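You operate a simulated robot arm through the tools that you are given. There is no shell and no other tool.

The job below is to be done with a simulated two-armed robot. You get a single attempt, and the scene is never put back.

## Task
Hold the red tray on the yellow stand steady with one hand and put the black bolt from the yellow stand in it with the other.

The check looks at the end state, three seconds after you hand in, the way a careful person would. Anything else that was tipped, shoved, dropped, spilled or broken makes it a failure.

## Robot
Two 7-joint arms with two-finger parallel grippers on one trunk, on a base that moves. Base frame: it is fixed to the floor where the robot stands at the start and does not move with it; the origin is under the middle of the robot, x ahead of it, y to its left, z up. Units: m, rad, N and s.
The left shoulder is at the start at [0.05, 0.165, 1.08], the right one opposite. With the tool pointing down near the work surface each hand reaches from about 0.1 to 0.68 m from the robot's upright axis, wherever it stands, measured 20 degrees to its own side. Places, roughly: red tray (10x12x5 cm) [0.6, 0.3, 0.7]. Payload 3.91 kg a hand.
Tool frame (each hand has its own): the origin (TCP) lies between the finger pads and is the grasp point; the fingertips stand 0.03 m ahead of it; z points along the fingers, y is the line along which they close. The gripper opens to 0.11 m. The fingers are 0.02 m wide and 0.01 m thick; the gripper's body (0.048 by 0.112 m) begins 0.055 m behind the TCP.
Orientation is told as [roll, pitch, yaw] about the base's x, y, z axes, in that order, counted from this pose: with the fingers straight down and closing along the base's y, the tool's x points along the base's -x, its y along +y and its z along -z.

## Interface
- The arms move only by the tool apply_moves. It takes "left_plan", "right_plan" or both (then of equal length, played together; a hand with none holds still); each is a list of rows, each a list of 7 numbers: the shift along the tool's x, y, z in units of 150 mm (1.0 is 150 mm), then the turn, a rotation vector about the tool's x, y, z in units of 45 degrees (1.0 is 45 degrees), then the closure, from 0 (fully open) to 1 (shut). In form: [[dx, dy, dz, rx, ry, rz, fingers], ...]. A call has 1 to 20 rows; each row is the pose to reach, as a shift and turn from the pose commanded when the call began, along the tool's axes at that moment. A call with a number of a shift or a turn outside -1 to 1 is refused whole. Rows are played at 5 a second. More than 0.05 m and 0.15 rad between two rows, or a gripper value outside its range, and nothing of the call is played. A pose out of reach is approached as far as the arm can. The call stops where the force on the tool passes 40 N (or 10 N more than at its start, if that is more) or the arm is blocked; 0.2 s more then pass. Each finger travels about 0.045 m/s and halts on what it meets, pressing with about 26 N; the grip force reading is that of the motor and also rises with nothing between the fingers. The clock runs only during rows and for 0.2 s after the last one: add rows that repeat a pose to give the fingers time. The reply holds the time, the measured pose of the TCP, the force on the tool along the base axes, the opening and the grip force, in the units named above and with some noise, with the torque about the TCP (base axes, N m) and any sound that the robot's microphone picked up, and new pictures: "show" is both (left out), scene, wrist or none (wrist: the cameras of the hands that moved).
- Cameras (640 x 400 px; columns grow to the right, rows downward): "scene" is now at [0.1097, 0.0381, 1.252]; the picture's right is [0.43, -0.90, 0.00], its down [-0.52, -0.25, -0.82] and it looks along [0.74, 0.35, -0.57] (base axes); focal length 263 px, centre (320, 200). "left" rides on the left gripper at [0.073, -0.017, -0.103] in its tool frame; the picture's right is [0.23, 0.97, 0.00], its down [-0.76, 0.18, -0.62] and it looks along [-0.61, 0.14, 0.78] (tool axes); focal length 222 px, centre (320, 200). "right" rides on the right gripper at [0.072, 0.017, -0.103] in its tool frame; the picture's right is [-0.23, 0.97, 0.00], its down [-0.76, -0.18, -0.62] and it looks along [-0.61, -0.14, 0.78] (tool axes); focal length 222 px, centre (320, 200). There is no depth. A picture from a camera that has moved, and an enlarged one, comes with that camera's place and axes in the base frame and with its lens.
- slide_trunk(by): slides the trunk up (or, below 0, down) by that many m; the arms and the scene camera ride with it, the base frame stays. It gives what a move gives, with no picture.
- drive_base(legs): drives the robot by 1 to 6 legs, each [ahead, left, turn to the left] in m, m and rad, along the robot's own axes; the way and the turn of a leg run together, so that a leg with both is an arc; at most 1.5 m and 3.142 rad a leg. The arms and the cameras ride along, it lands a little off, and it stops where it bumps. It gives what a move gives, and a new picture of the scene camera.
- aim_head(pan, tilt): turns the head with the scene camera to pan (to the left, within 1.396 rad either way) and tilt (down, from -0.506 to 1.204), counted from straight ahead of the robot. It gives what a move gives, and a new picture of the scene camera.
- inspect(camera, box): a new picture of the part [left, top, right, bottom] of that camera's present view, enlarged. It takes no simulated time.
- sign_off(): hands the job in; it is judged then, once.

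Nothing tells you exact positions but the pictures and the camera data. Unless the task says otherwise, let go and move clear before handing in.

The tools are called after "Emit:" by a JSON object that holds its "method" and its "body". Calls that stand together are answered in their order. apply_moves: Moves the arms, as the interface text tells. Its arguments: {"type":"object","properties":{"left_plan":{"type":"array","items":{"type":"array","items":{"type":"number"}}},"right_plan":{"type":"array","items":{"type":"array","items":{"type":"number"}}},"show":{"type":"string","enum":["both","scene","wrist","none"]}},"required":[]} The other tools are called the same way: slide_trunk (by) moves the trunk up or down; drive_base (legs) drives the base; aim_head (pan, tilt) turns the head that bears the scene camera; inspect (camera, box) takes an enlarged picture of a part of a camera's view; sign_off () hands the job in.

At the start:

```text
t: 0.0
left_ee_pos: [0.4151, 0.3634, 0.9506]
left_orientation: [0.0, 0.0, 0.002]
left_force: [-0.7, -0.8, -0.1]
left_moment: [0.0, 0.03, 0.02]
left_opening: 0.1099
left_gripper_force: 0.2
right_ee_pos: [0.4811, -0.0032, 0.9999]
right_orientation: [-0.001, 0.002, -0.001]
right_force: [-0.8, -0.1, 1.2]
right_moment: [0.03, -0.01, 0.02]
right_opening: 0.1099
right_gripper_force: 0.2
trunk travel left (down, up): [-0.3, 0.203]
robot x, y, heading: [0.0003, -0.0005, 0.002]
head pan, tilt (commanded): [0.443, 0.609]
```

scene: 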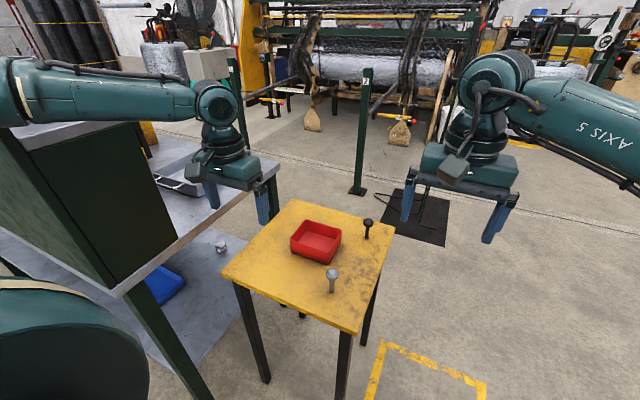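
right: 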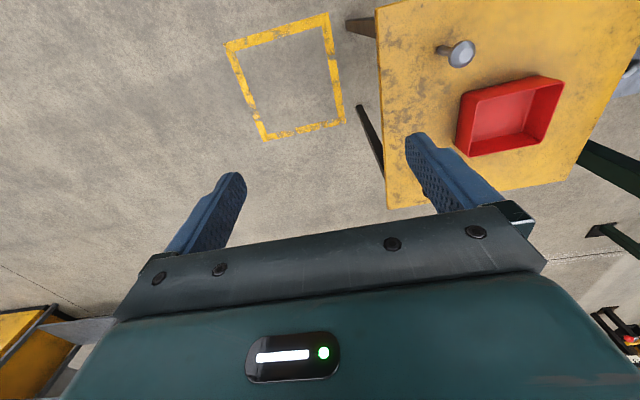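
left: 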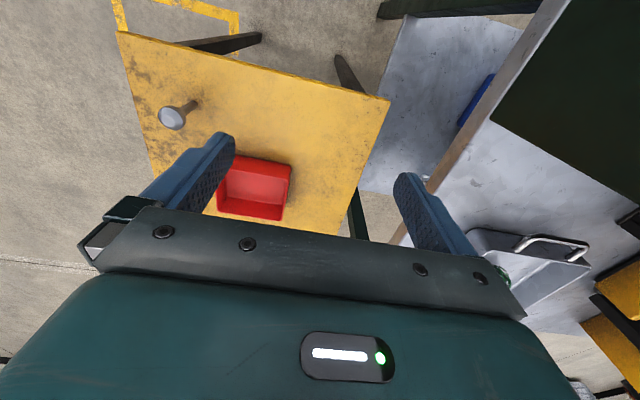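

I see a yellow stand with a red tray, a black bolt behind it to the right, and a grey bolt in front. I'll take enlarged pictures first to locate them accurately.

Emit:
{"method": "inspect", "body": {"camera": "scene", "box": [210, 190, 410, 315]}}

Emit:
{"method": "inspect", "body": {"camera": "right", "box": [340, 0, 640, 220]}}

Emit:
{"method": "inspect", "body": {"camera": "left", "box": [100, 20, 400, 240]}}

```text
3.20 times, centred on (310, 252) of scene
camera zoom: at [0.1097, 0.0381, 1.252], right [0.43, -0.9, 0.0], down [-0.52, -0.25, -0.82], along [0.74, 0.35, -0.57], focal length 842 px, centre (352, 32)
```

zoom: 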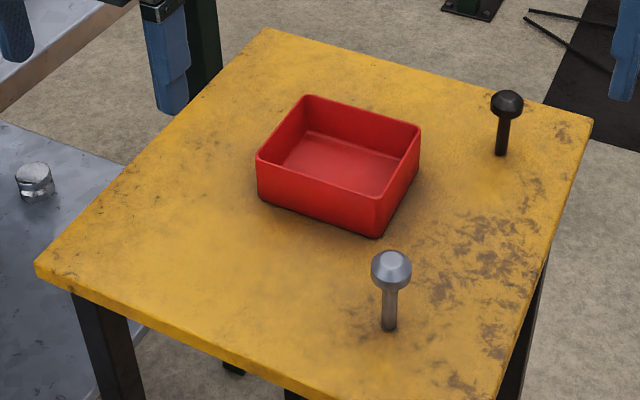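

```text
1.82 times, centred on (490, 110) of right
camera zoom: at [0.4074, 0.0138, 1.1014], right [0.23, 0.97, 0.0], down [0.76, -0.18, 0.62], along [0.61, -0.14, -0.78], focal length 404 px, centre (11, 364)
```

zoom: 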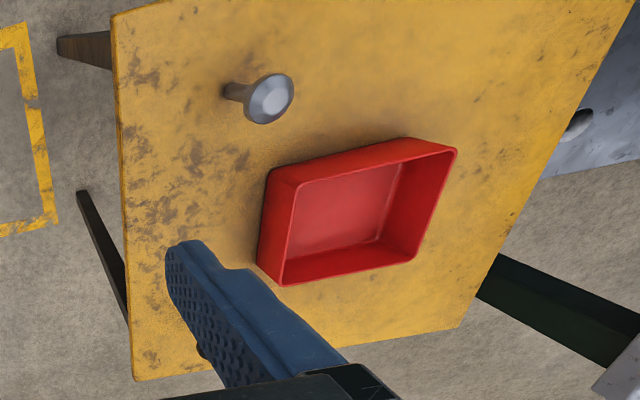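

```text
1.82 times, centred on (250, 130) of left
camera zoom: at [0.3428, 0.3464, 1.0542], right [-0.23, 0.97, 0.0], down [0.76, 0.18, 0.62], along [0.61, 0.14, -0.78], focal length 404 px, centre (447, 327)
```

zoom: 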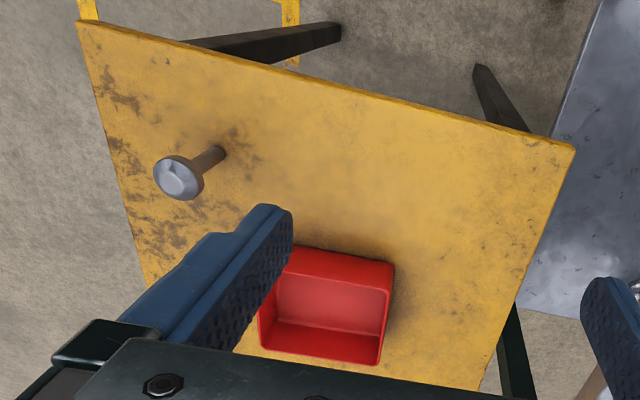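

The table top seems to be at about z = 0.70. I place the tray near x 0.55–0.65, y 0.228–0.339, the black bolt near [0.704, 0.165] standing head-up, and the grey bolt near [0.48, 0.184]. The black bolt is a bit far for the right hand, so I'll look around for driving clearance before I move.

Emit:
{"method": "aim_head", "body": {"pan": 0.3, "tilt": 1.2}}

Emit:
{"method": "aim_head", "body": {"pan": 1.2, "tilt": 0.9}}

Emit:
{"method": "aim_head", "body": {"pan": -0.5, "tilt": 0.8}}

```text
t: 1.0
left_ee_pos: [0.4155, 0.3619, 0.9504]
left_orientation: [0.0, 0.0, 0.001]
left_force: [-0.7, -0.7, -0.2]
left_moment: [0.01, 0.01, 0.01]
left_opening: 0.1102
left_gripper_force: 0.0
right_ee_pos: [0.4812, -0.0028, 0.9994]
right_orientation: [0.0, 0.0, 0.0]
right_force: [-0.1, -0.5, 0.5]
right_moment: [0.02, 0.04, 0.01]
right_opening: 0.1103
right_gripper_force: 0.0
trunk travel left (down, up): [-0.3, 0.203]
robot x, y, heading: [0.0032, -0.0011, 0.002]
head pan, tilt (commanded): [0.3, 1.201]
camera scene: at [0.0836, 0.0169, 1.2082], right [0.3, -0.96, 0.0], down [-0.89, -0.28, -0.36], along [0.35, 0.11, -0.93], focal length 263 px, centre (320, 200)
```

scene: 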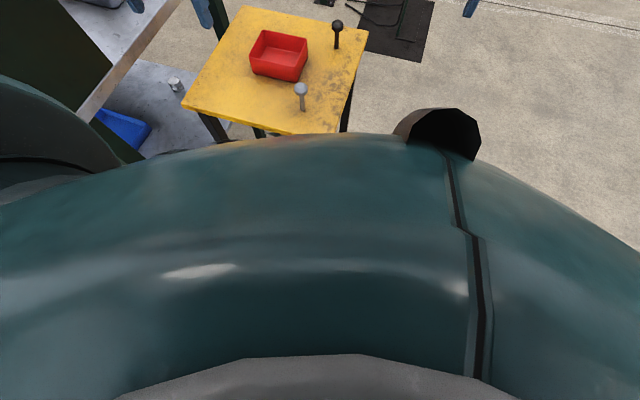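

```text
t: 2.2
left_ee_pos: [0.417, 0.3626, 0.95]
left_orientation: [-0.001, 0.001, 0.003]
left_force: [-0.1, 0.4, 0.6]
left_moment: [0.0, -0.01, -0.02]
left_opening: 0.1099
left_gripper_force: 0.0
right_ee_pos: [0.48, -0.0034, 0.999]
right_orientation: [-0.001, 0.001, -0.001]
right_force: [-0.4, 0.6, 0.5]
right_moment: [-0.02, -0.02, 0.02]
right_opening: 0.1098
right_gripper_force: 0.0
trunk travel left (down, up): [-0.3, 0.203]
robot x, y, heading: [-0.0014, 0.0019, 0.001]
head pan, tilt (commanded): [1.201, 0.901]
camera scene: at [0.0575, 0.0707, 1.228], right [0.93, -0.36, 0.0], down [-0.28, -0.73, -0.62], along [0.23, 0.58, -0.78], focal length 263 px, centre (320, 200)
```

scene: 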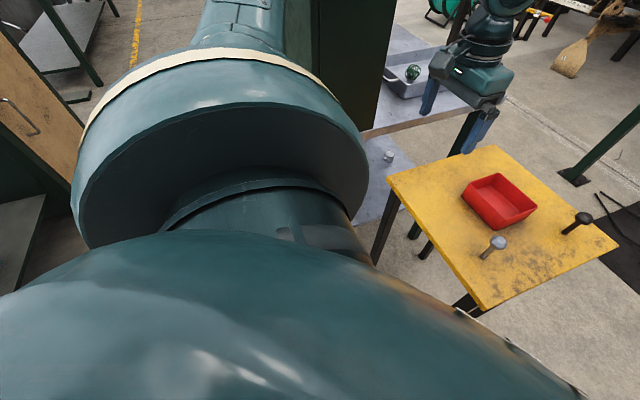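

```text
t: 3.9
left_ee_pos: [0.4157, 0.3624, 0.9491]
left_orientation: [-0.001, -0.001, 0.002]
left_force: [0.4, -0.3, 0.0]
left_moment: [-0.01, -0.01, 0.0]
left_opening: 0.1098
left_gripper_force: 0.0
right_ee_pos: [0.4792, -0.0029, 0.9991]
right_orientation: [0.001, 0.001, -0.001]
right_force: [-0.4, 0.4, -0.1]
right_moment: [0.03, 0.02, -0.02]
right_opening: 0.1099
right_gripper_force: 0.1
trunk travel left (down, up): [-0.3, 0.203]
robot x, y, heading: [0.0039, -0.0023, -0.0]
head pan, tilt (commanded): [-0.499, 0.799]
camera scene: at [0.1009, -0.0383, 1.2359], right [-0.48, -0.88, 0.0], down [-0.63, 0.34, -0.7], along [0.61, -0.33, -0.72], focal length 263 px, centre (320, 200)
```

scene: 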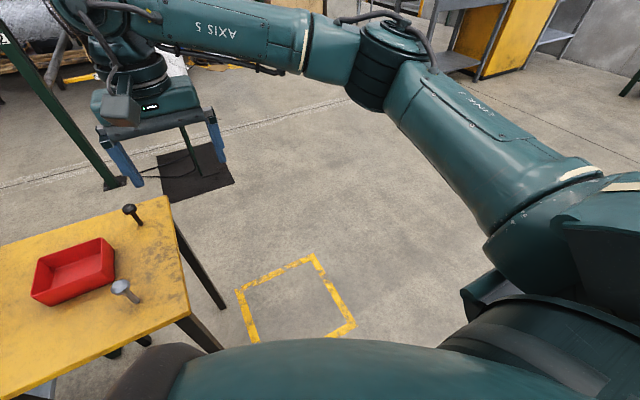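

The stand's near edge is at about x = 0.41, and my own chest hides the base. I'll tip the right hand back so its camera shows the base footprint and the floor in front of it before I drive.

Emit:
{"method": "apply_moves", "body": {"right_plan": [[0, 0, 0, 0, 0.18, 0, 0], [0, 0, 0, 0, 0.36, 0, 0], [0, 0, 0, 0, 0.54, 0, 0], [0, 0, 0, 0, 0.72, 0, 0], [0, 0, 0, 0, 0.9, 0, 0], [0, 0, 0, 0, 1.0, 0, 0]], "show": "wrist"}}

```text
t: 5.3
left_ee_pos: [0.4169, 0.3614, 0.9498]
left_orientation: [0.001, 0.0, 0.0]
left_force: [-0.9, -0.5, 0.2]
left_moment: [0.04, 0.0, -0.01]
left_opening: 0.1099
left_gripper_force: 0.2
right_ee_pos: [0.46, -0.0089, 0.991]
right_orientation: [0.005, 0.782, 0.004]
right_force: [-1.2, -0.3, 0.0]
right_moment: [0.01, 0.0, -0.03]
right_opening: 0.1097
right_gripper_force: 0.1
right hand out of reach, approached as far as the arm can: row 5, 6
trunk travel left (down, up): [-0.3, 0.203]
robot x, y, heading: [0.0021, -0.0005, -0.003]
head pan, tilt (commanded): [-0.499, 0.799]
camera right: at [0.4811, 0.0067, 1.1156], right [0.16, 0.97, -0.16], down [0.98, -0.18, -0.1], along [-0.12, -0.14, -0.98], focal length 222 px, centre (320, 200)
```

right: 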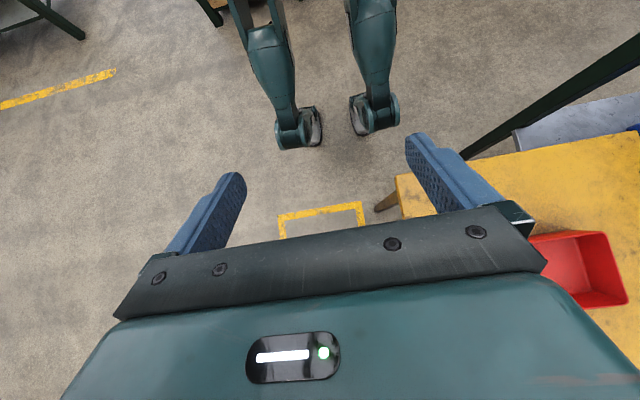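

The base has small wheeled feet, with the front wheels near x = 0.07, so there is room to drive forward. A tall green cabinet stands on the left bench close to my left elbow, so I'll look at that side before I plan the drive.

Emit:
{"method": "aim_head", "body": {"pan": 1.3, "tilt": 0.35}}

Emit:
{"method": "aim_head", "body": {"pan": 0.8, "tilt": 0.5}}

```text
t: 7.1
left_ee_pos: [0.416, 0.3623, 0.9505]
left_orientation: [0.0, 0.0, 0.004]
left_force: [-0.6, 0.6, -0.3]
left_moment: [0.0, -0.02, -0.02]
left_opening: 0.1099
left_gripper_force: 0.1
right_ee_pos: [0.4594, -0.0087, 0.9914]
right_orientation: [0.005, 0.782, 0.001]
right_force: [0.4, -0.7, -0.1]
right_moment: [0.01, -0.01, -0.01]
right_opening: 0.11
right_gripper_force: 0.1
trunk travel left (down, up): [-0.3, 0.203]
robot x, y, heading: [-0.0023, -0.0018, -0.002]
head pan, tilt (commanded): [1.3, 0.351]
camera scene: at [0.055, 0.09, 1.2755], right [0.96, -0.27, 0.0], down [-0.09, -0.33, -0.94], along [0.25, 0.9, -0.34], focal length 263 px, centre (320, 200)
```

scene: 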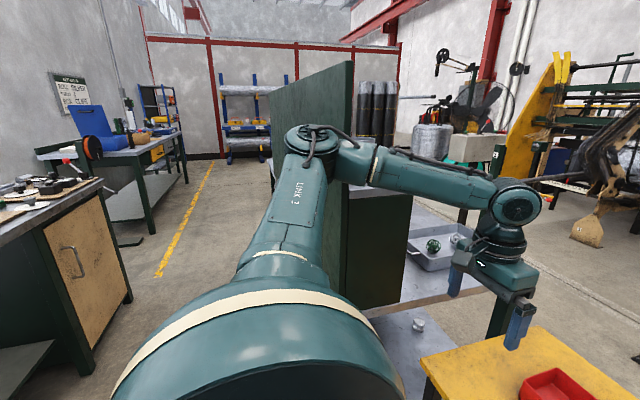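

```text
t: 8.1
left_ee_pos: [0.4164, 0.3625, 0.951]
left_orientation: [-0.001, 0.0, 0.0]
left_force: [-0.1, 0.5, -0.1]
left_moment: [-0.01, 0.02, 0.01]
left_opening: 0.1101
left_gripper_force: 0.1
right_ee_pos: [0.4606, -0.0082, 0.9923]
right_orientation: [0.005, 0.781, 0.001]
right_force: [0.4, 0.0, 0.1]
right_moment: [0.02, -0.03, -0.02]
right_opening: 0.1099
right_gripper_force: 0.1
trunk travel left (down, up): [-0.3, 0.203]
robot x, y, heading: [-0.0019, 0.0031, 0.005]
head pan, tilt (commanded): [0.799, 0.499]
camera scene: at [0.0935, 0.0656, 1.2619], right [0.72, -0.7, 0.0], down [-0.33, -0.34, -0.88], along [0.61, 0.63, -0.48], focal length 263 px, centre (320, 200)
```

scene: 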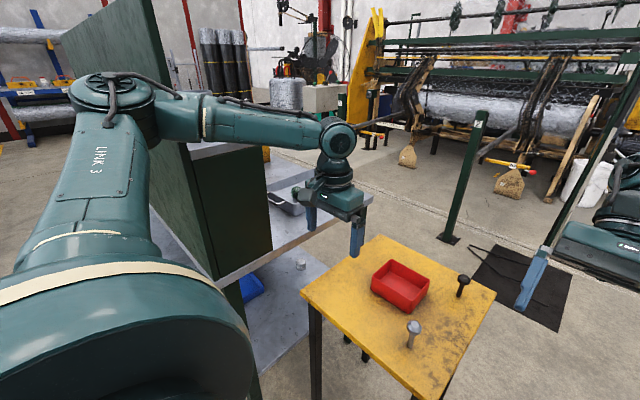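

A tall green partition and a cabinet stand next to my left elbow, so driving straight forward would hit them. The floor to the right of the stand looks open, so I plan to come at the stand from its right side, facing +y. First I'll straighten the right hand and check the right side.

Emit:
{"method": "apply_moves", "body": {"right_plan": [[0, 0, 0, 0, -0.18, 0, 0], [0, 0, 0, 0, -0.36, 0, 0], [0, 0, 0, 0, -0.54, 0, 0], [0, 0, 0, 0, -0.72, 0, 0], [0, 0, 0, 0, -0.9, 0, 0], [0, 0, 0, 0, -1.0, 0, 0], [0, 0, 0, 0, -1.0, 0, 0]], "show": "none"}}

Emit:
{"method": "aim_head", "body": {"pan": -1.2, "tilt": 0.6}}

Emit:
{"method": "aim_head", "body": {"pan": -0.2, "tilt": 0.55}}

```text
t: 9.7
left_ee_pos: [0.4164, 0.3629, 0.9494]
left_orientation: [0.0, 0.0, 0.002]
left_force: [-0.5, 0.0, 0.0]
left_moment: [-0.01, 0.04, -0.03]
left_opening: 0.11
left_gripper_force: 0.0
right_ee_pos: [0.4591, -0.0087, 0.9909]
right_orientation: [-0.001, 0.0, 0.001]
right_force: [0.1, -0.3, -0.4]
right_moment: [-0.01, -0.02, 0.0]
right_opening: 0.1101
right_gripper_force: 0.1
trunk travel left (down, up): [-0.3, 0.203]
robot x, y, heading: [-0.0017, 0.0004, 0.0]
head pan, tilt (commanded): [0.799, 0.499]
```

```text
t: 11.6
left_ee_pos: [0.4155, 0.3623, 0.9492]
left_orientation: [0.0, 0.0, 0.0]
left_force: [0.2, 0.0, 0.3]
left_moment: [0.03, 0.01, -0.01]
left_opening: 0.11
left_gripper_force: 0.1
right_ee_pos: [0.4592, -0.0087, 0.9916]
right_orientation: [0.001, 0.001, 0.0]
right_force: [0.5, 0.2, -0.6]
right_moment: [0.01, 0.02, -0.02]
right_opening: 0.1102
right_gripper_force: 0.1
trunk travel left (down, up): [-0.3, 0.203]
robot x, y, heading: [-0.0045, -0.0019, -0.001]
head pan, tilt (commanded): [-1.201, 0.6]
camera scene: at [0.0621, -0.0821, 1.2528], right [-0.93, -0.36, 0.0], down [-0.2, 0.53, -0.83], along [0.3, -0.77, -0.56], focal length 263 px, centre (320, 200)
```

scene: 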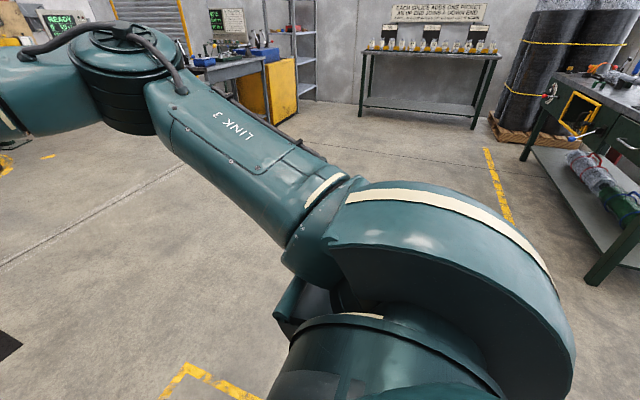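

```text
t: 12.8
left_ee_pos: [0.4165, 0.361, 0.9515]
left_orientation: [-0.001, 0.001, 0.002]
left_force: [-0.5, 0.2, 0.7]
left_moment: [-0.02, 0.02, 0.03]
left_opening: 0.1099
left_gripper_force: 0.1
right_ee_pos: [0.4602, -0.0094, 0.9917]
right_orientation: [0.001, 0.0, 0.001]
right_force: [0.6, -0.5, 0.6]
right_moment: [-0.01, -0.01, 0.01]
right_opening: 0.1099
right_gripper_force: 0.0
trunk travel left (down, up): [-0.3, 0.203]
robot x, y, heading: [-0.0002, 0.0013, 0.002]
head pan, tilt (commanded): [-0.201, 0.55]
camera scene: at [0.1181, -0.0177, 1.2573], right [-0.2, -0.98, 0.0], down [-0.51, 0.1, -0.85], along [0.84, -0.17, -0.52], focal length 263 px, centre (320, 200)
```

scene: 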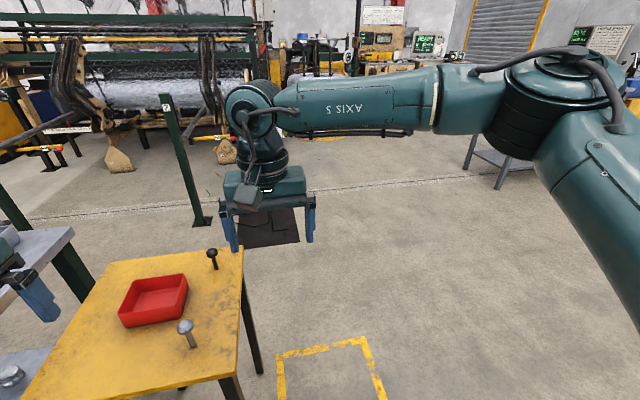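

The floor to the right and ahead on the right is clear out to several metres. I'll drive right, then forward, then turn left to face the stand from its right side, keeping a safe distance at first.

Emit:
{"method": "drive_base", "body": {"legs": [[0, -0.5, 0], [0.62, 0, 0], [0, 0, 1.571]]}}

Emit:
{"method": "aim_head", "body": {"pan": 0.0, "tilt": 0.6}}

```text
t: 24.7
left_ee_pos: [0.2516, -0.0853, 0.9505]
left_orientation: [0.0, 0.0, 1.588]
left_force: [-0.7, 0.6, 0.0]
left_moment: [-0.01, 0.01, -0.01]
left_opening: 0.1098
left_gripper_force: 0.0
right_ee_pos: [0.6212, -0.036, 0.9922]
right_orientation: [-0.002, 0.0, 1.587]
right_force: [0.5, -0.1, 0.5]
right_moment: [0.02, 0.01, 0.0]
right_opening: 0.1099
right_gripper_force: 0.0
trunk travel left (down, up): [-0.3, 0.203]
robot x, y, heading: [0.6197, -0.4952, 1.586]
head pan, tilt (commanded): [-0.201, 0.55]
camera scene: at [0.637, -0.3777, 1.2573], right [0.98, -0.18, 0.0], down [-0.1, -0.51, -0.85], along [0.16, 0.84, -0.52], focal length 263 px, centre (320, 200)
```

scene: 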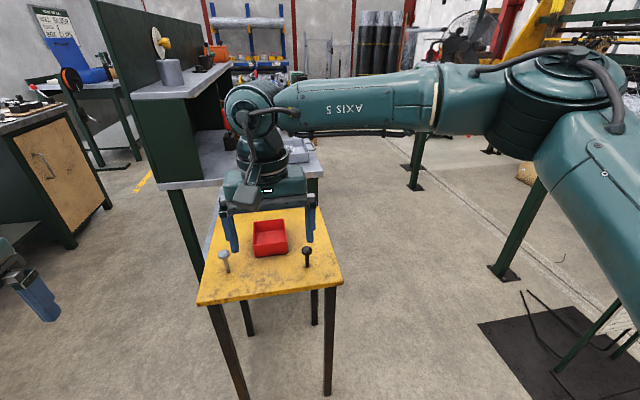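

```text
t: 25.4
left_ee_pos: [0.2501, -0.0859, 0.9496]
left_orientation: [0.001, 0.0, 1.586]
left_force: [-0.2, -0.9, -0.7]
left_moment: [0.01, -0.03, -0.03]
left_opening: 0.11
left_gripper_force: 0.1
right_ee_pos: [0.6215, -0.0354, 0.9919]
right_orientation: [0.0, 0.0, 1.587]
right_force: [1.1, -0.9, 0.2]
right_moment: [-0.02, -0.01, 0.02]
right_opening: 0.1098
right_gripper_force: 0.0
trunk travel left (down, up): [-0.3, 0.203]
robot x, y, heading: [0.6222, -0.4945, 1.588]
head pan, tilt (commanded): [0.0, 0.6]
camera scene: at [0.6192, -0.3775, 1.2528], right [1.0, 0.02, 0.0], down [0.01, -0.56, -0.83], along [-0.01, 0.83, -0.56], focal length 263 px, centre (320, 200)
```

scene: 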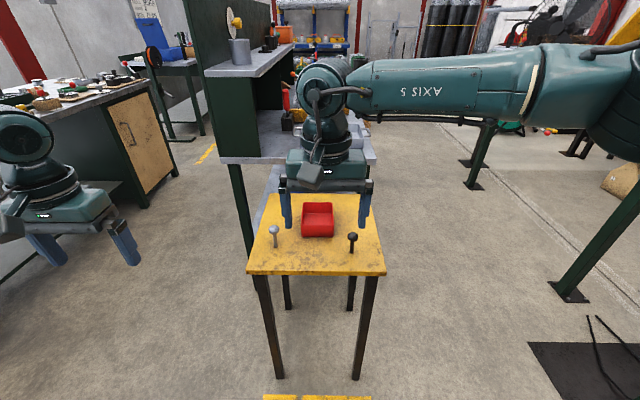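

I'm now facing the stand along +y with clear space around me. I'll drive about 0.24 m forward to bring the tray and bolt within reach; the hands are well above the objects.

Emit:
{"method": "drive_base", "body": {"legs": [[0.24, 0, -0.016]]}}

Emit:
{"method": "aim_head", "body": {"pan": 0.0, "tilt": 0.85}}

```text
t: 27.2
left_ee_pos: [0.2553, 0.1595, 0.9501]
left_orientation: [-0.001, -0.001, 1.57]
left_force: [-0.6, 0.1, -0.1]
left_moment: [0.01, 0.0, -0.01]
left_opening: 0.11
left_gripper_force: 0.0
right_ee_pos: [0.6276, 0.2033, 0.9922]
right_orientation: [0.0, 0.0, 1.57]
right_force: [0.1, 0.4, -0.2]
right_moment: [-0.03, 0.01, -0.01]
right_opening: 0.11
right_gripper_force: 0.0
trunk travel left (down, up): [-0.3, 0.203]
robot x, y, heading: [0.6214, -0.2543, 1.565]
head pan, tilt (commanded): [0.0, 0.6]
camera scene: at [0.6193, -0.1378, 1.2527], right [1.0, 0.0, 0.0], down [0.0, -0.57, -0.82], along [0.0, 0.82, -0.57], focal length 263 px, centre (320, 200)
```

scene: 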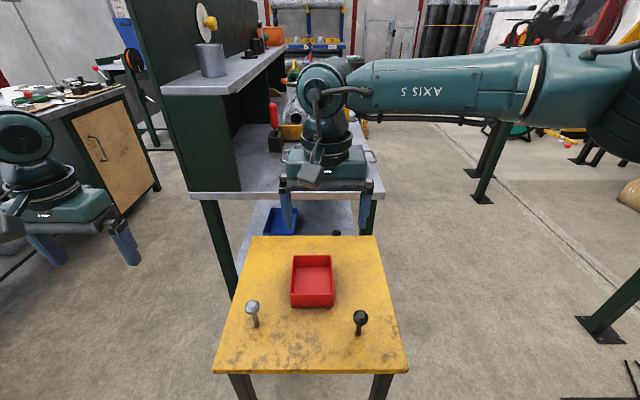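

```text
t: 27.9
left_ee_pos: [0.2565, 0.1598, 0.9499]
left_orientation: [0.0, 0.0, 1.572]
left_force: [0.4, -0.3, -1.0]
left_moment: [-0.01, 0.01, -0.02]
left_opening: 0.1101
left_gripper_force: 0.1
right_ee_pos: [0.6278, 0.2024, 0.9914]
right_orientation: [0.0, 0.001, 1.572]
right_force: [0.0, 0.2, -0.9]
right_moment: [-0.02, -0.03, 0.01]
right_opening: 0.1101
right_gripper_force: 0.1
trunk travel left (down, up): [-0.3, 0.203]
robot x, y, heading: [0.6138, -0.2578, 1.574]
head pan, tilt (commanded): [0.0, 0.85]
camera scene: at [0.6193, -0.1485, 1.2319], right [1.0, 0.0, 0.0], down [0.0, -0.75, -0.66], along [0.0, 0.66, -0.75], focal length 263 px, centre (320, 200)
```

scene: 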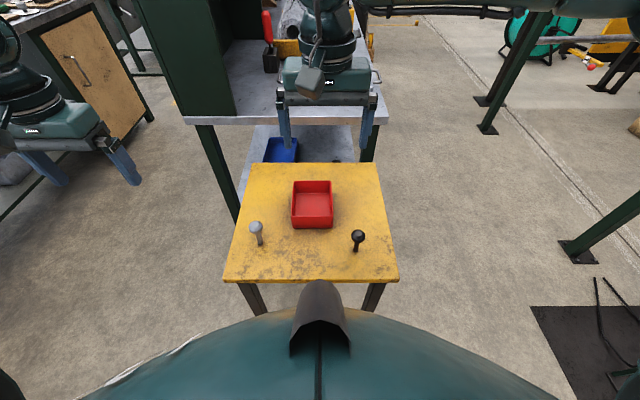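

The tray, grey bolt and black bolt are now all in front of me, with the tray square to my view. I'll enlarge the picture to measure their positions again.

Emit:
{"method": "inspect", "body": {"camera": "scene", "box": [220, 155, 410, 285]}}

Emit:
{"method": "inspect", "body": {"camera": "right", "box": [0, 0, 640, 400]}}

```text
3.08 times, centred on (315, 220) of scene
camera zoom: at [0.6193, -0.1485, 1.2319], right [1.0, 0.0, 0.0], down [0.0, -0.75, -0.66], along [0.0, 0.66, -0.75], focal length 809 px, centre (335, 138)
```

zoom: 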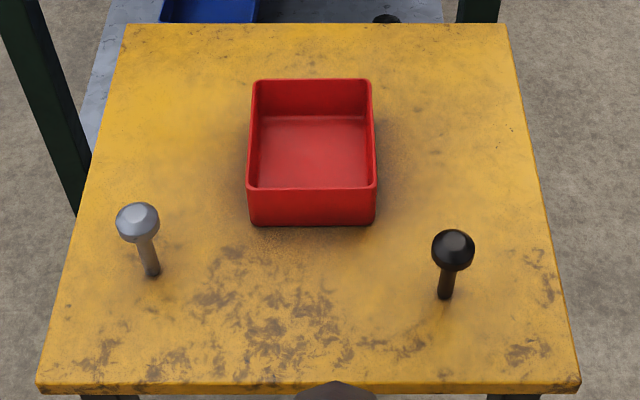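

```text
1.00 times, centred on (320, 200) of right (not enlarged: the box is as wide or as high as the picture)
camera zoom: at [0.6101, 0.1307, 1.0944], right [-0.97, 0.23, 0.0], down [0.18, 0.76, 0.62], along [0.14, 0.61, -0.78], focal length 222 px, centre (320, 200)
```

zoom: 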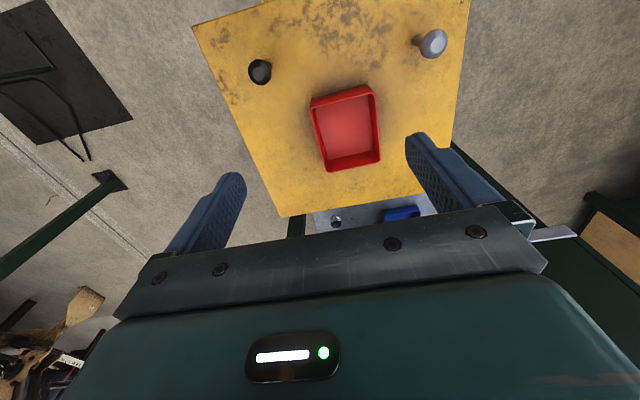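

The pictures agree: the black bolt is at about (0.702, 0.164) with its head centre near z 0.76. The tray spans x 0.551–0.650 and y 0.226–0.340, with its rim near z 0.75. I'll bring the right hand above the black bolt first and check alignment.

Emit:
{"method": "apply_moves", "body": {"right_plan": [[0.05, -0.1, 0.1, 0, 0, 0, 0], [0.1, -0.2, 0.22, 0, 0, 0, 0], [0.15, -0.3, 0.35, 0, 0, 0, 0], [0.2, -0.4, 0.48, 0, 0, 0, 0], [0.257, -0.493, 0.607, 0, 0, 0, 0], [0.257, -0.493, 0.607, 0, 0, 0, 0]]}}

```text
t: 29.3
left_ee_pos: [0.2568, 0.1598, 0.9491]
left_orientation: [0.001, -0.001, 1.571]
left_force: [0.1, -0.5, -0.3]
left_moment: [0.02, 0.01, 0.01]
left_opening: 0.11
left_gripper_force: 0.1
right_ee_pos: [0.7, 0.1654, 0.9012]
right_orientation: [0.002, 0.0, 1.571]
right_force: [0.7, 0.0, 0.2]
right_moment: [-0.03, 0.0, -0.02]
right_opening: 0.11
right_gripper_force: 0.0
trunk travel left (down, up): [-0.3, 0.203]
robot x, y, heading: [0.6196, -0.2575, 1.571]
head pan, tilt (commanded): [0.0, 0.85]
camera scene: at [0.6192, -0.1485, 1.2319], right [1.0, 0.0, 0.0], down [0.0, -0.75, -0.66], along [0.0, 0.66, -0.75], focal length 263 px, centre (320, 200)
camera right: at [0.6821, 0.0925, 1.0041], right [-0.97, 0.23, 0.0], down [0.18, 0.76, 0.62], along [0.14, 0.61, -0.78], focal length 222 px, centre (320, 200)
```

scene: 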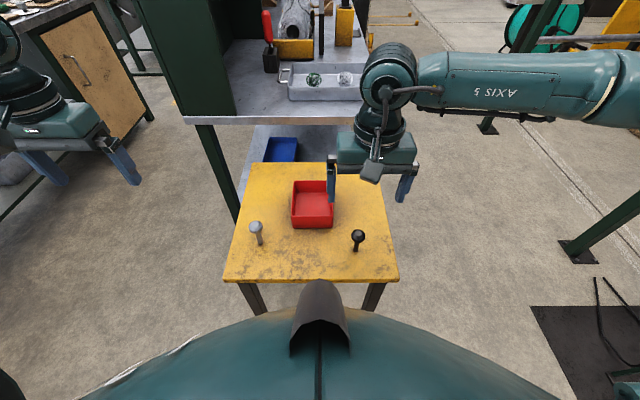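
right: 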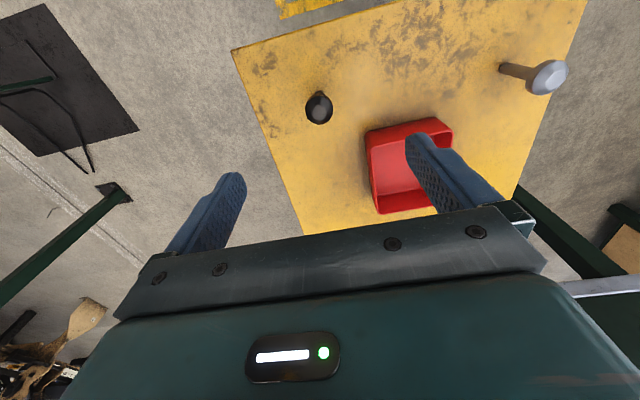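

The right hand is at (0.700, 0.165) and its camera puts the bolt head at about (0.699, 0.162). I'll lower it to just above the head and look again.

Emit:
{"method": "apply_moves", "body": {"right_plan": [[0.005, 0, 0.12, 0, 0, 0, 0], [0.01, 0, 0.24, 0, 0, 0, 0], [0.016, 0, 0.36, 0, 0, 0, 0], [0.016, 0, 0.46, 0, 0, 0, 0], [0.016, 0, 0.46, 0, 0, 0, 0.2]], "show": "both"}}

Emit:
{"method": "inspect", "body": {"camera": "right", "box": [200, 60, 440, 210]}}

Emit:
{"method": "inspect", "body": {"camera": "scene", "box": [280, 140, 440, 270]}}

```text
t: 30.5
left_ee_pos: [0.255, 0.1605, 0.9505]
left_orientation: [0.0, 0.0, 1.572]
left_force: [0.0, 0.3, -0.6]
left_moment: [0.0, 0.03, 0.01]
left_opening: 0.11
left_gripper_force: 0.1
right_ee_pos: [0.7022, 0.1624, 0.8325]
right_orientation: [0.0, -0.001, 1.57]
right_force: [0.4, -0.5, 0.0]
right_moment: [0.0, -0.03, -0.03]
right_opening: 0.0883
right_gripper_force: 0.0
trunk travel left (down, up): [-0.3, 0.203]
robot x, y, heading: [0.6199, -0.2551, 1.573]
head pan, tilt (commanded): [0.0, 0.85]
camera scene: at [0.6193, -0.1485, 1.2319], right [1.0, 0.0, 0.0], down [0.0, -0.75, -0.66], along [0.0, 0.66, -0.75], focal length 263 px, centre (320, 200)
camera right: at [0.6842, 0.09, 0.9347], right [-0.97, 0.23, 0.0], down [0.18, 0.76, 0.62], along [0.14, 0.61, -0.78], focal length 222 px, centre (320, 200)
```

scene: 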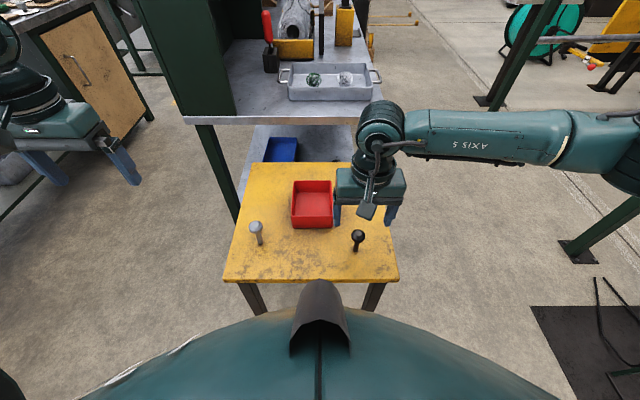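
right: 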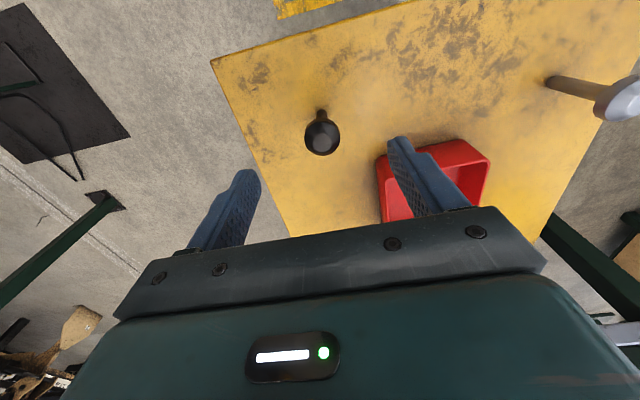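

```text
2.67 times, centred on (320, 135) of right
camera zoom: at [0.6842, 0.09, 0.9347], right [-0.97, 0.23, 0.0], down [0.18, 0.76, 0.62], along [0.14, 0.61, -0.78], focal length 592 px, centre (320, 373)
```

zoom: 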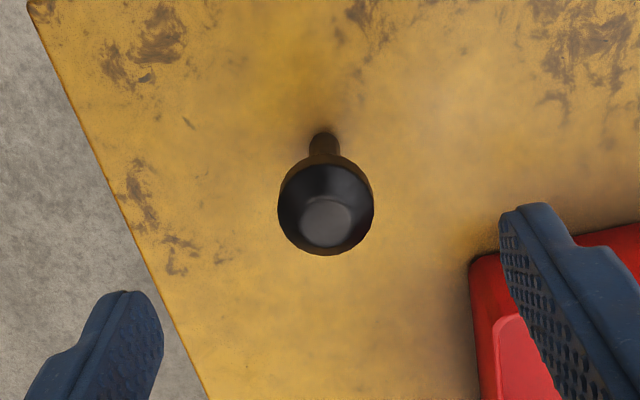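

```text
3.08 times, centred on (360, 205) of scene
camera zoom: at [0.6193, -0.1485, 1.2319], right [1.0, 0.0, 0.0], down [0.0, -0.75, -0.66], along [0.0, 0.66, -0.75], focal length 809 px, centre (197, 185)
```

zoom: 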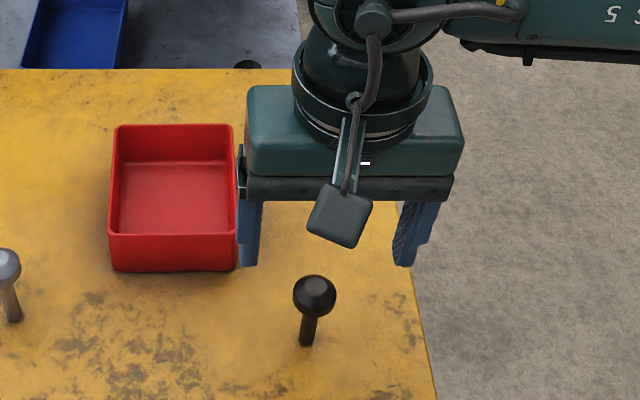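

The hand is centred over the head to within about 2 mm. I'll lower it to grip height (TCP z ≈ 0.757), part-close around the head, and check.

Emit:
{"method": "apply_moves", "body": {"right_plan": [[0, 0.007, 0.12, 0, 0, 0, 0.2], [0, 0.007, 0.24, 0, 0, 0, 0.2], [0, 0.007, 0.36, 0, 0, 0, 0.2], [0, 0.007, 0.44, 0, 0, 0, 0.2], [0, 0.007, 0.5, 0, 0, 0, 0.3], [0, 0.007, 0.5, 0, 0, 0, 0.45], [0, 0.007, 0.5, 0, 0, 0, 0.6], [0, 0.007, 0.5, 0, 0, 0, 0.6]], "show": "both"}}

Emit:
{"method": "inspect", "body": {"camera": "right", "box": [220, 110, 420, 235]}}

Emit:
{"method": "inspect", "body": {"camera": "scene", "box": [280, 140, 440, 270]}}

```text
t: 32.3
left_ee_pos: [0.2562, 0.1596, 0.9514]
left_orientation: [0.0, 0.001, 1.571]
left_force: [0.0, -0.5, 0.6]
left_moment: [-0.01, 0.04, -0.01]
left_opening: 0.1102
left_gripper_force: 0.2
right_ee_pos: [0.7006, 0.163, 0.7566]
right_orientation: [0.0, 0.001, 1.571]
right_force: [-0.7, 0.4, -0.2]
right_moment: [-0.01, -0.01, 0.0]
right_opening: 0.044
right_gripper_force: 0.0
trunk travel left (down, up): [-0.3, 0.203]
robot x, y, heading: [0.6179, -0.259, 1.573]
head pan, tilt (commanded): [0.0, 0.85]
camera scene: at [0.6193, -0.1485, 1.2319], right [1.0, 0.0, 0.0], down [0.0, -0.75, -0.66], along [0.0, 0.66, -0.75], focal length 263 px, centre (320, 200)
camera right: at [0.6831, 0.0895, 0.859], right [-0.97, 0.23, 0.0], down [0.18, 0.76, 0.62], along [0.14, 0.61, -0.78], focal length 222 px, centre (320, 200)
```

scene: 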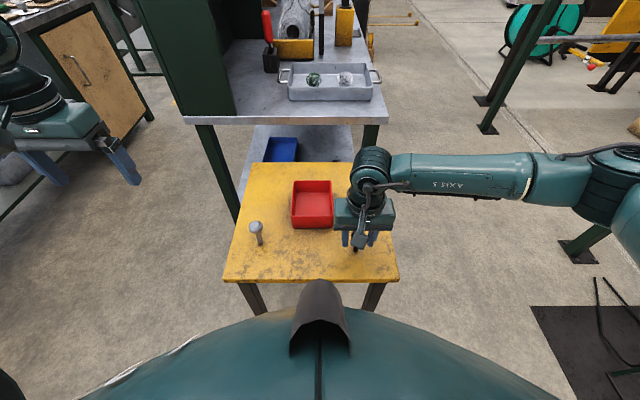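
right: 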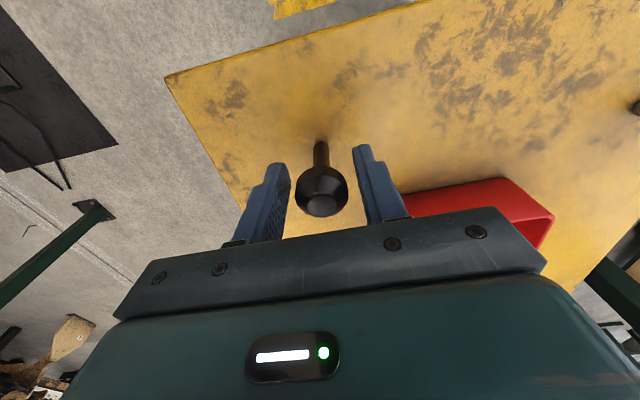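

```text
3.20 times, centred on (320, 172) of right
camera zoom: at [0.6831, 0.0895, 0.859], right [-0.97, 0.23, 0.0], down [0.18, 0.76, 0.62], along [0.14, 0.61, -0.78], focal length 711 px, centre (320, 288)
```

zoom: 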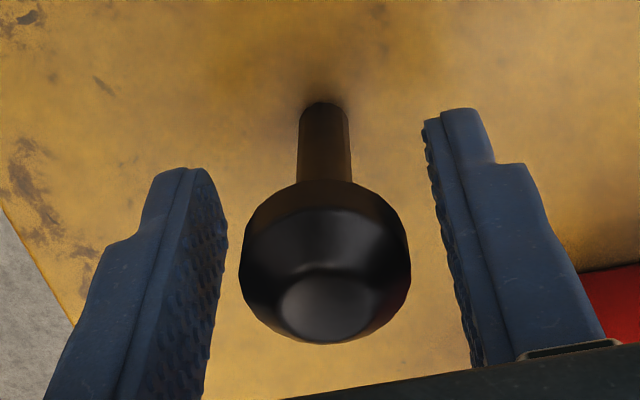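

```text
3.08 times, centred on (360, 205) of scene
camera zoom: at [0.6193, -0.1485, 1.2319], right [1.0, 0.0, 0.0], down [0.0, -0.75, -0.66], along [0.0, 0.66, -0.75], focal length 809 px, centre (197, 185)
```

zoom: 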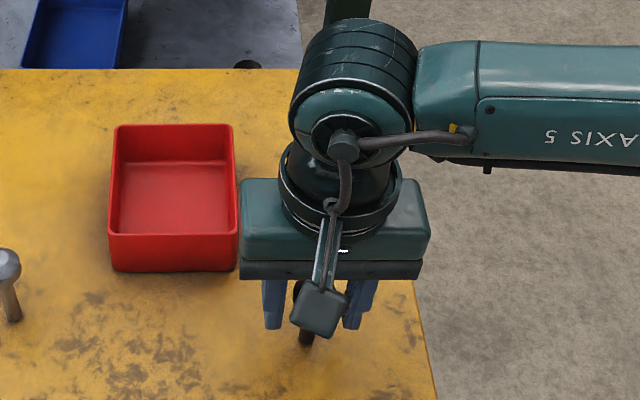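

The fingers straddle the bolt head with about 1 mm of offset. I'll correct that and close the grip.

Emit:
{"method": "apply_moves", "body": {"right_plan": [[0, -0.007, 0, 0, 0, 0, 0.6], [0, -0.007, 0, 0, 0, 0, 0.68], [0, -0.007, 0, 0, 0, 0, 0.72], [0, -0.007, 0, 0, 0, 0, 0.85], [0, -0.007, 0, 0, 0, 0, 1.0], [0, -0.007, 0, 0, 0, 0, 1.0], [0, -0.007, 0, 0, 0, 0, 1.0]], "show": "wrist"}}

Emit:
{"method": "inspect", "body": {"camera": "right", "box": [220, 110, 420, 235]}}

```text
t: 33.9
left_ee_pos: [0.2563, 0.1599, 0.95]
left_orientation: [-0.001, -0.001, 1.57]
left_force: [-0.7, 0.3, -0.2]
left_moment: [0.0, -0.03, 0.0]
left_opening: 0.11
left_gripper_force: 0.1
right_ee_pos: [0.702, 0.1617, 0.7568]
right_orientation: [0.001, 0.001, 1.57]
right_force: [0.0, 0.4, 0.2]
right_moment: [-0.02, -0.02, 0.01]
right_opening: 0.0291
right_gripper_force: 26.2
trunk travel left (down, up): [-0.3, 0.203]
robot x, y, heading: [0.6197, -0.2587, 1.568]
head pan, tilt (commanded): [0.0, 0.85]
camera right: at [0.6845, 0.0894, 0.8594], right [-0.97, 0.23, 0.0], down [0.18, 0.76, 0.62], along [0.14, 0.61, -0.78], focal length 222 px, centre (320, 200)
```

right: 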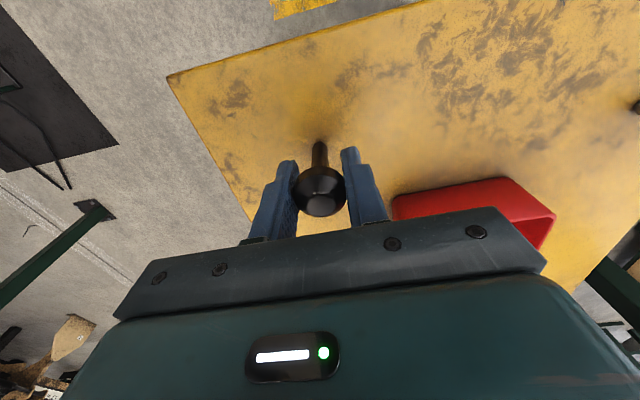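

```text
3.20 times, centred on (320, 172) of right
camera zoom: at [0.6845, 0.0894, 0.8594], right [-0.97, 0.23, 0.0], down [0.18, 0.76, 0.62], along [0.14, 0.61, -0.78], focal length 711 px, centre (320, 288)
```

zoom: 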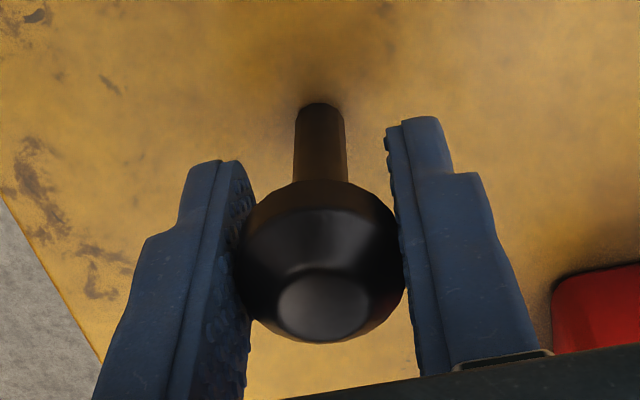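

The head is gripped at an opening of 29 mm and 26 N. I'll lift the bolt straight up slowly and check that it hangs properly.

Emit:
{"method": "apply_moves", "body": {"right_plan": [[0, 0, -0.04, 0, 0, 0, 1], [0, 0, -0.1, 0, 0, 0, 1], [0, 0, -0.2, 0, 0, 0, 1], [0, 0, -0.3, 0, 0, 0, 1], [0, 0, -0.42, 0, 0, 0, 1], [0, 0, -0.54, 0, 0, 0, 1], [0, 0, -0.66, 0, 0, 0, 1], [0, 0, -0.78, 0, 0, 0, 1], [0, 0, -0.86, 0, 0, 0, 1], [0, 0, -0.86, 0, 0, 0, 1]], "show": "both"}}

Emit:
{"method": "inspect", "body": {"camera": "right", "box": [220, 110, 420, 235]}}

Emit:
{"method": "inspect", "body": {"camera": "scene", "box": [280, 120, 440, 250]}}

```text
t: 36.1
left_ee_pos: [0.2563, 0.1602, 0.9501]
left_orientation: [-0.001, 0.001, 1.57]
left_force: [0.2, 0.5, 0.0]
left_moment: [0.0, 0.01, 0.0]
left_opening: 0.1101
left_gripper_force: 0.0
right_ee_pos: [0.7023, 0.1616, 0.8851]
right_orientation: [0.0, -0.001, 1.568]
right_force: [0.4, -0.2, -1.1]
right_moment: [-0.04, -0.01, 0.02]
right_opening: 0.0287
right_gripper_force: 25.3
trunk travel left (down, up): [-0.3, 0.203]
robot x, y, heading: [0.6198, -0.2567, 1.571]
head pan, tilt (commanded): [0.0, 0.85]
camera scene: at [0.6193, -0.1485, 1.2319], right [1.0, 0.0, 0.0], down [0.0, -0.75, -0.66], along [0.0, 0.66, -0.75], focal length 263 px, centre (320, 200)
camera right: at [0.6852, 0.0895, 0.9879], right [-0.97, 0.23, 0.0], down [0.18, 0.76, 0.62], along [0.14, 0.61, -0.78], focal length 222 px, centre (320, 200)
```

scene: 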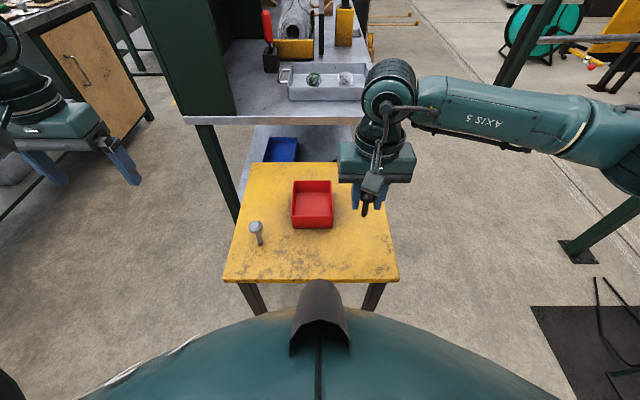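
right: 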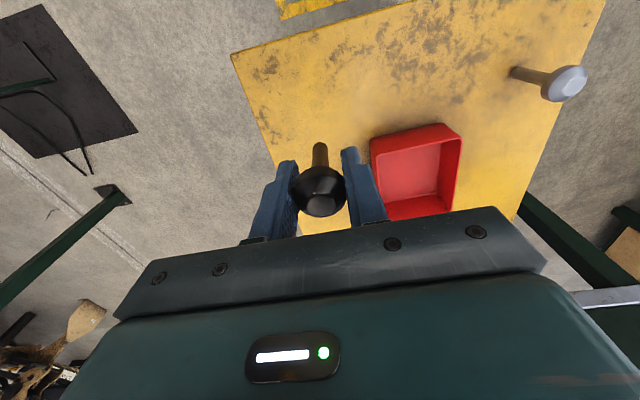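

```text
3.20 times, centred on (320, 172) of right
camera zoom: at [0.6852, 0.0895, 0.9879], right [-0.97, 0.23, 0.0], down [0.18, 0.76, 0.62], along [0.14, 0.61, -0.78], focal length 711 px, centre (320, 288)
```

zoom: 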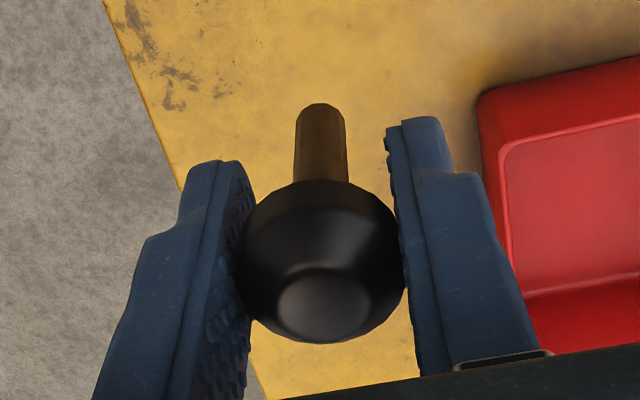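

```text
3.08 times, centred on (360, 185) of scene
camera zoom: at [0.6193, -0.1485, 1.2319], right [1.0, 0.0, 0.0], down [0.0, -0.75, -0.66], along [0.0, 0.66, -0.75], focal length 809 px, centre (197, 246)
```

zoom: 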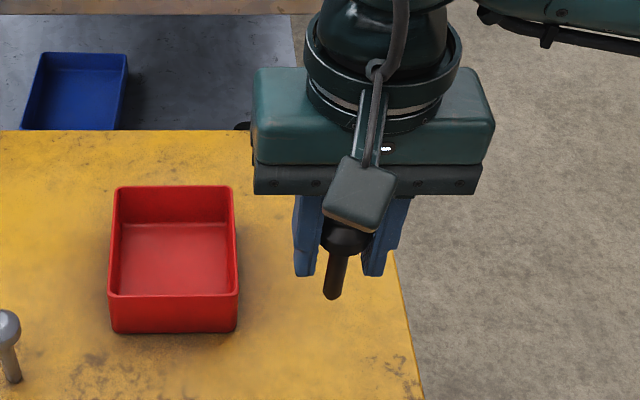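

The bolt hangs firmly and straight in the right hand. Now I'll bring the left hand over the tray's left wall, staying high above the grey bolt.

Emit:
{"method": "apply_moves", "body": {"left_plan": [[-0.15, -0.15, 0, 0, 0, 0, 0], [-0.32, -0.32, 0, 0, 0, 0, 0], [-0.49, -0.49, 0, 0, 0, 0, 0], [-0.66, -0.66, 0, 0, 0, 0, 0], [-0.82, -0.82, 0, 0, 0, 0, 0], [-0.98, -0.98, 0, 0, 0, 0, 0], [-0.98, -0.98, 0, 0, 0, 0, 0]], "show": "both"}}

```text
t: 37.7
left_ee_pos: [0.3959, 0.2951, 0.9506]
left_orientation: [0.002, -0.002, 1.573]
left_force: [0.1, -0.3, 0.4]
left_moment: [0.03, 0.0, 0.02]
left_opening: 0.1099
left_gripper_force: 0.2
left hand out of reach, approached as far as the arm can: row 6, 7
right_ee_pos: [0.7027, 0.1618, 0.885]
right_orientation: [0.0, 0.001, 1.571]
right_force: [-0.6, -0.6, -0.9]
right_moment: [0.02, -0.03, 0.01]
right_opening: 0.029
right_gripper_force: 25.8
trunk travel left (down, up): [-0.3, 0.203]
robot x, y, heading: [0.6199, -0.2549, 1.566]
head pan, tilt (commanded): [0.0, 0.85]
camera scene: at [0.6193, -0.1482, 1.2318], right [1.0, 0.0, 0.0], down [0.0, -0.75, -0.66], along [0.0, 0.66, -0.75], focal length 263 px, centre (320, 200)
camera left: at [0.4131, 0.2235, 1.0553], right [-0.97, -0.23, 0.0], down [-0.18, 0.76, 0.62], along [-0.14, 0.61, -0.78], focal length 222 px, centre (320, 200)
```

scene: 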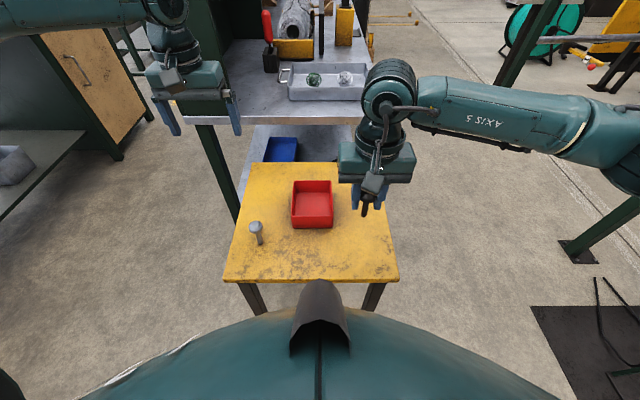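
left: 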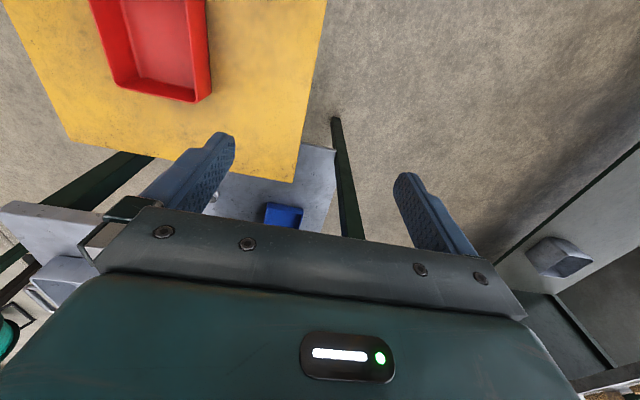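

The left hand hit its reach limit at that height, and its reach grows lower down. I'll lower it to z ≈ 0.85, still above everything on the stand, and then carry on across to the tray's left wall.

Emit:
{"method": "apply_moves", "body": {"left_plan": [[0, 0, 0.2, 0, 0, 0, 0], [0, 0, 0.42, 0, 0, 0, 0], [0, 0, 0.66, 0, 0, 0, 0], [-0.02, -0.16, 0.68, 0, 0, 0, 0], [-0.04, -0.33, 0.68, 0, 0, 0, 0], [-0.06, -0.5, 0.68, 0, 0, 0, 0], [-0.09, -0.67, 0.68, 0, 0, 0, 0], [-0.11, -0.83, 0.68, 0, 0, 0, 0], [-0.13, -0.98, 0.68, 0, 0, 0, 0], [-0.13, -0.98, 0.68, 0, 0, 0, 0]], "show": "both"}}

```text
t: 39.9
left_ee_pos: [0.4497, 0.2323, 0.8943]
left_orientation: [0.001, -0.002, 1.571]
left_force: [0.9, -0.7, 0.2]
left_moment: [-0.02, 0.02, -0.02]
left_opening: 0.1098
left_gripper_force: 0.1
left hand out of reach, approached as far as the arm can: row 1, 2, 3, 4, 5, 6, 7, 8, 9, 10
right_ee_pos: [0.7035, 0.1612, 0.8855]
right_orientation: [0.0, 0.002, 1.568]
right_force: [0.3, 0.4, -0.8]
right_moment: [0.0, -0.01, -0.04]
right_opening: 0.0292
right_gripper_force: 26.1
trunk travel left (down, up): [-0.3, 0.203]
robot x, y, heading: [0.6168, -0.2586, 1.568]
head pan, tilt (commanded): [0.0, 0.85]
camera scene: at [0.6191, -0.1483, 1.2319], right [1.0, 0.0, 0.0], down [0.0, -0.75, -0.66], along [0.0, 0.66, -0.75], focal length 263 px, centre (320, 200)
camera left: at [0.4659, 0.1607, 0.9988], right [-0.97, -0.23, 0.0], down [-0.18, 0.76, 0.62], along [-0.14, 0.61, -0.78], focal length 222 px, centre (320, 200)
```

scene: 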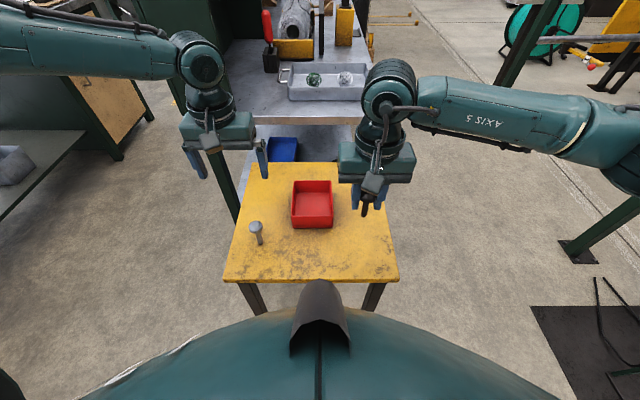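
left: 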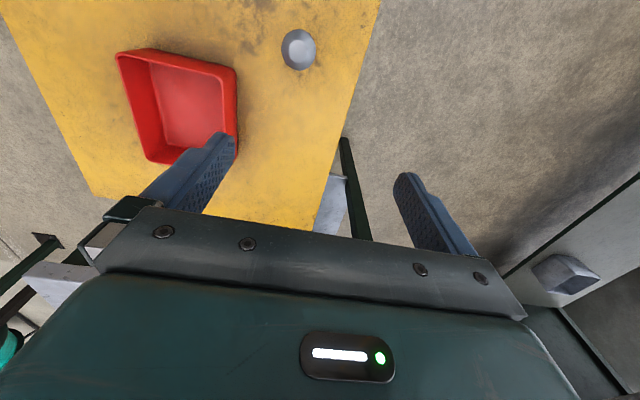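

The left arm stalled at (0.45, 0.232), so the target is too far at this stance. My body at table height sits well behind the chest, so I can safely move about 8 cm closer with both hands clear above everything.

Emit:
{"method": "drive_base", "body": {"legs": [[0.08, 0, 0]]}}

```text
t: 41.0
left_ee_pos: [0.4496, 0.3138, 0.8951]
left_orientation: [-0.001, 0.0, 1.57]
left_force: [0.3, 0.1, 0.7]
left_moment: [-0.03, 0.01, 0.01]
left_opening: 0.11
left_gripper_force: 0.0
right_ee_pos: [0.7028, 0.2444, 0.885]
right_orientation: [0.0, 0.0, 1.568]
right_force: [0.6, 0.3, -0.6]
right_moment: [-0.01, -0.03, -0.01]
right_opening: 0.0287
right_gripper_force: 25.6
trunk travel left (down, up): [-0.3, 0.203]
robot x, y, heading: [0.617, -0.1772, 1.567]
head pan, tilt (commanded): [0.0, 0.85]
camera scene: at [0.6194, -0.0667, 1.2318], right [1.0, 0.0, 0.0], down [0.0, -0.75, -0.66], along [0.0, 0.66, -0.75], focal length 263 px, centre (320, 200)
```

scene: 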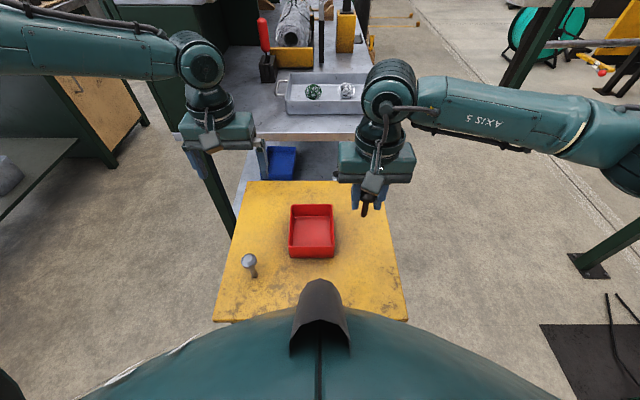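

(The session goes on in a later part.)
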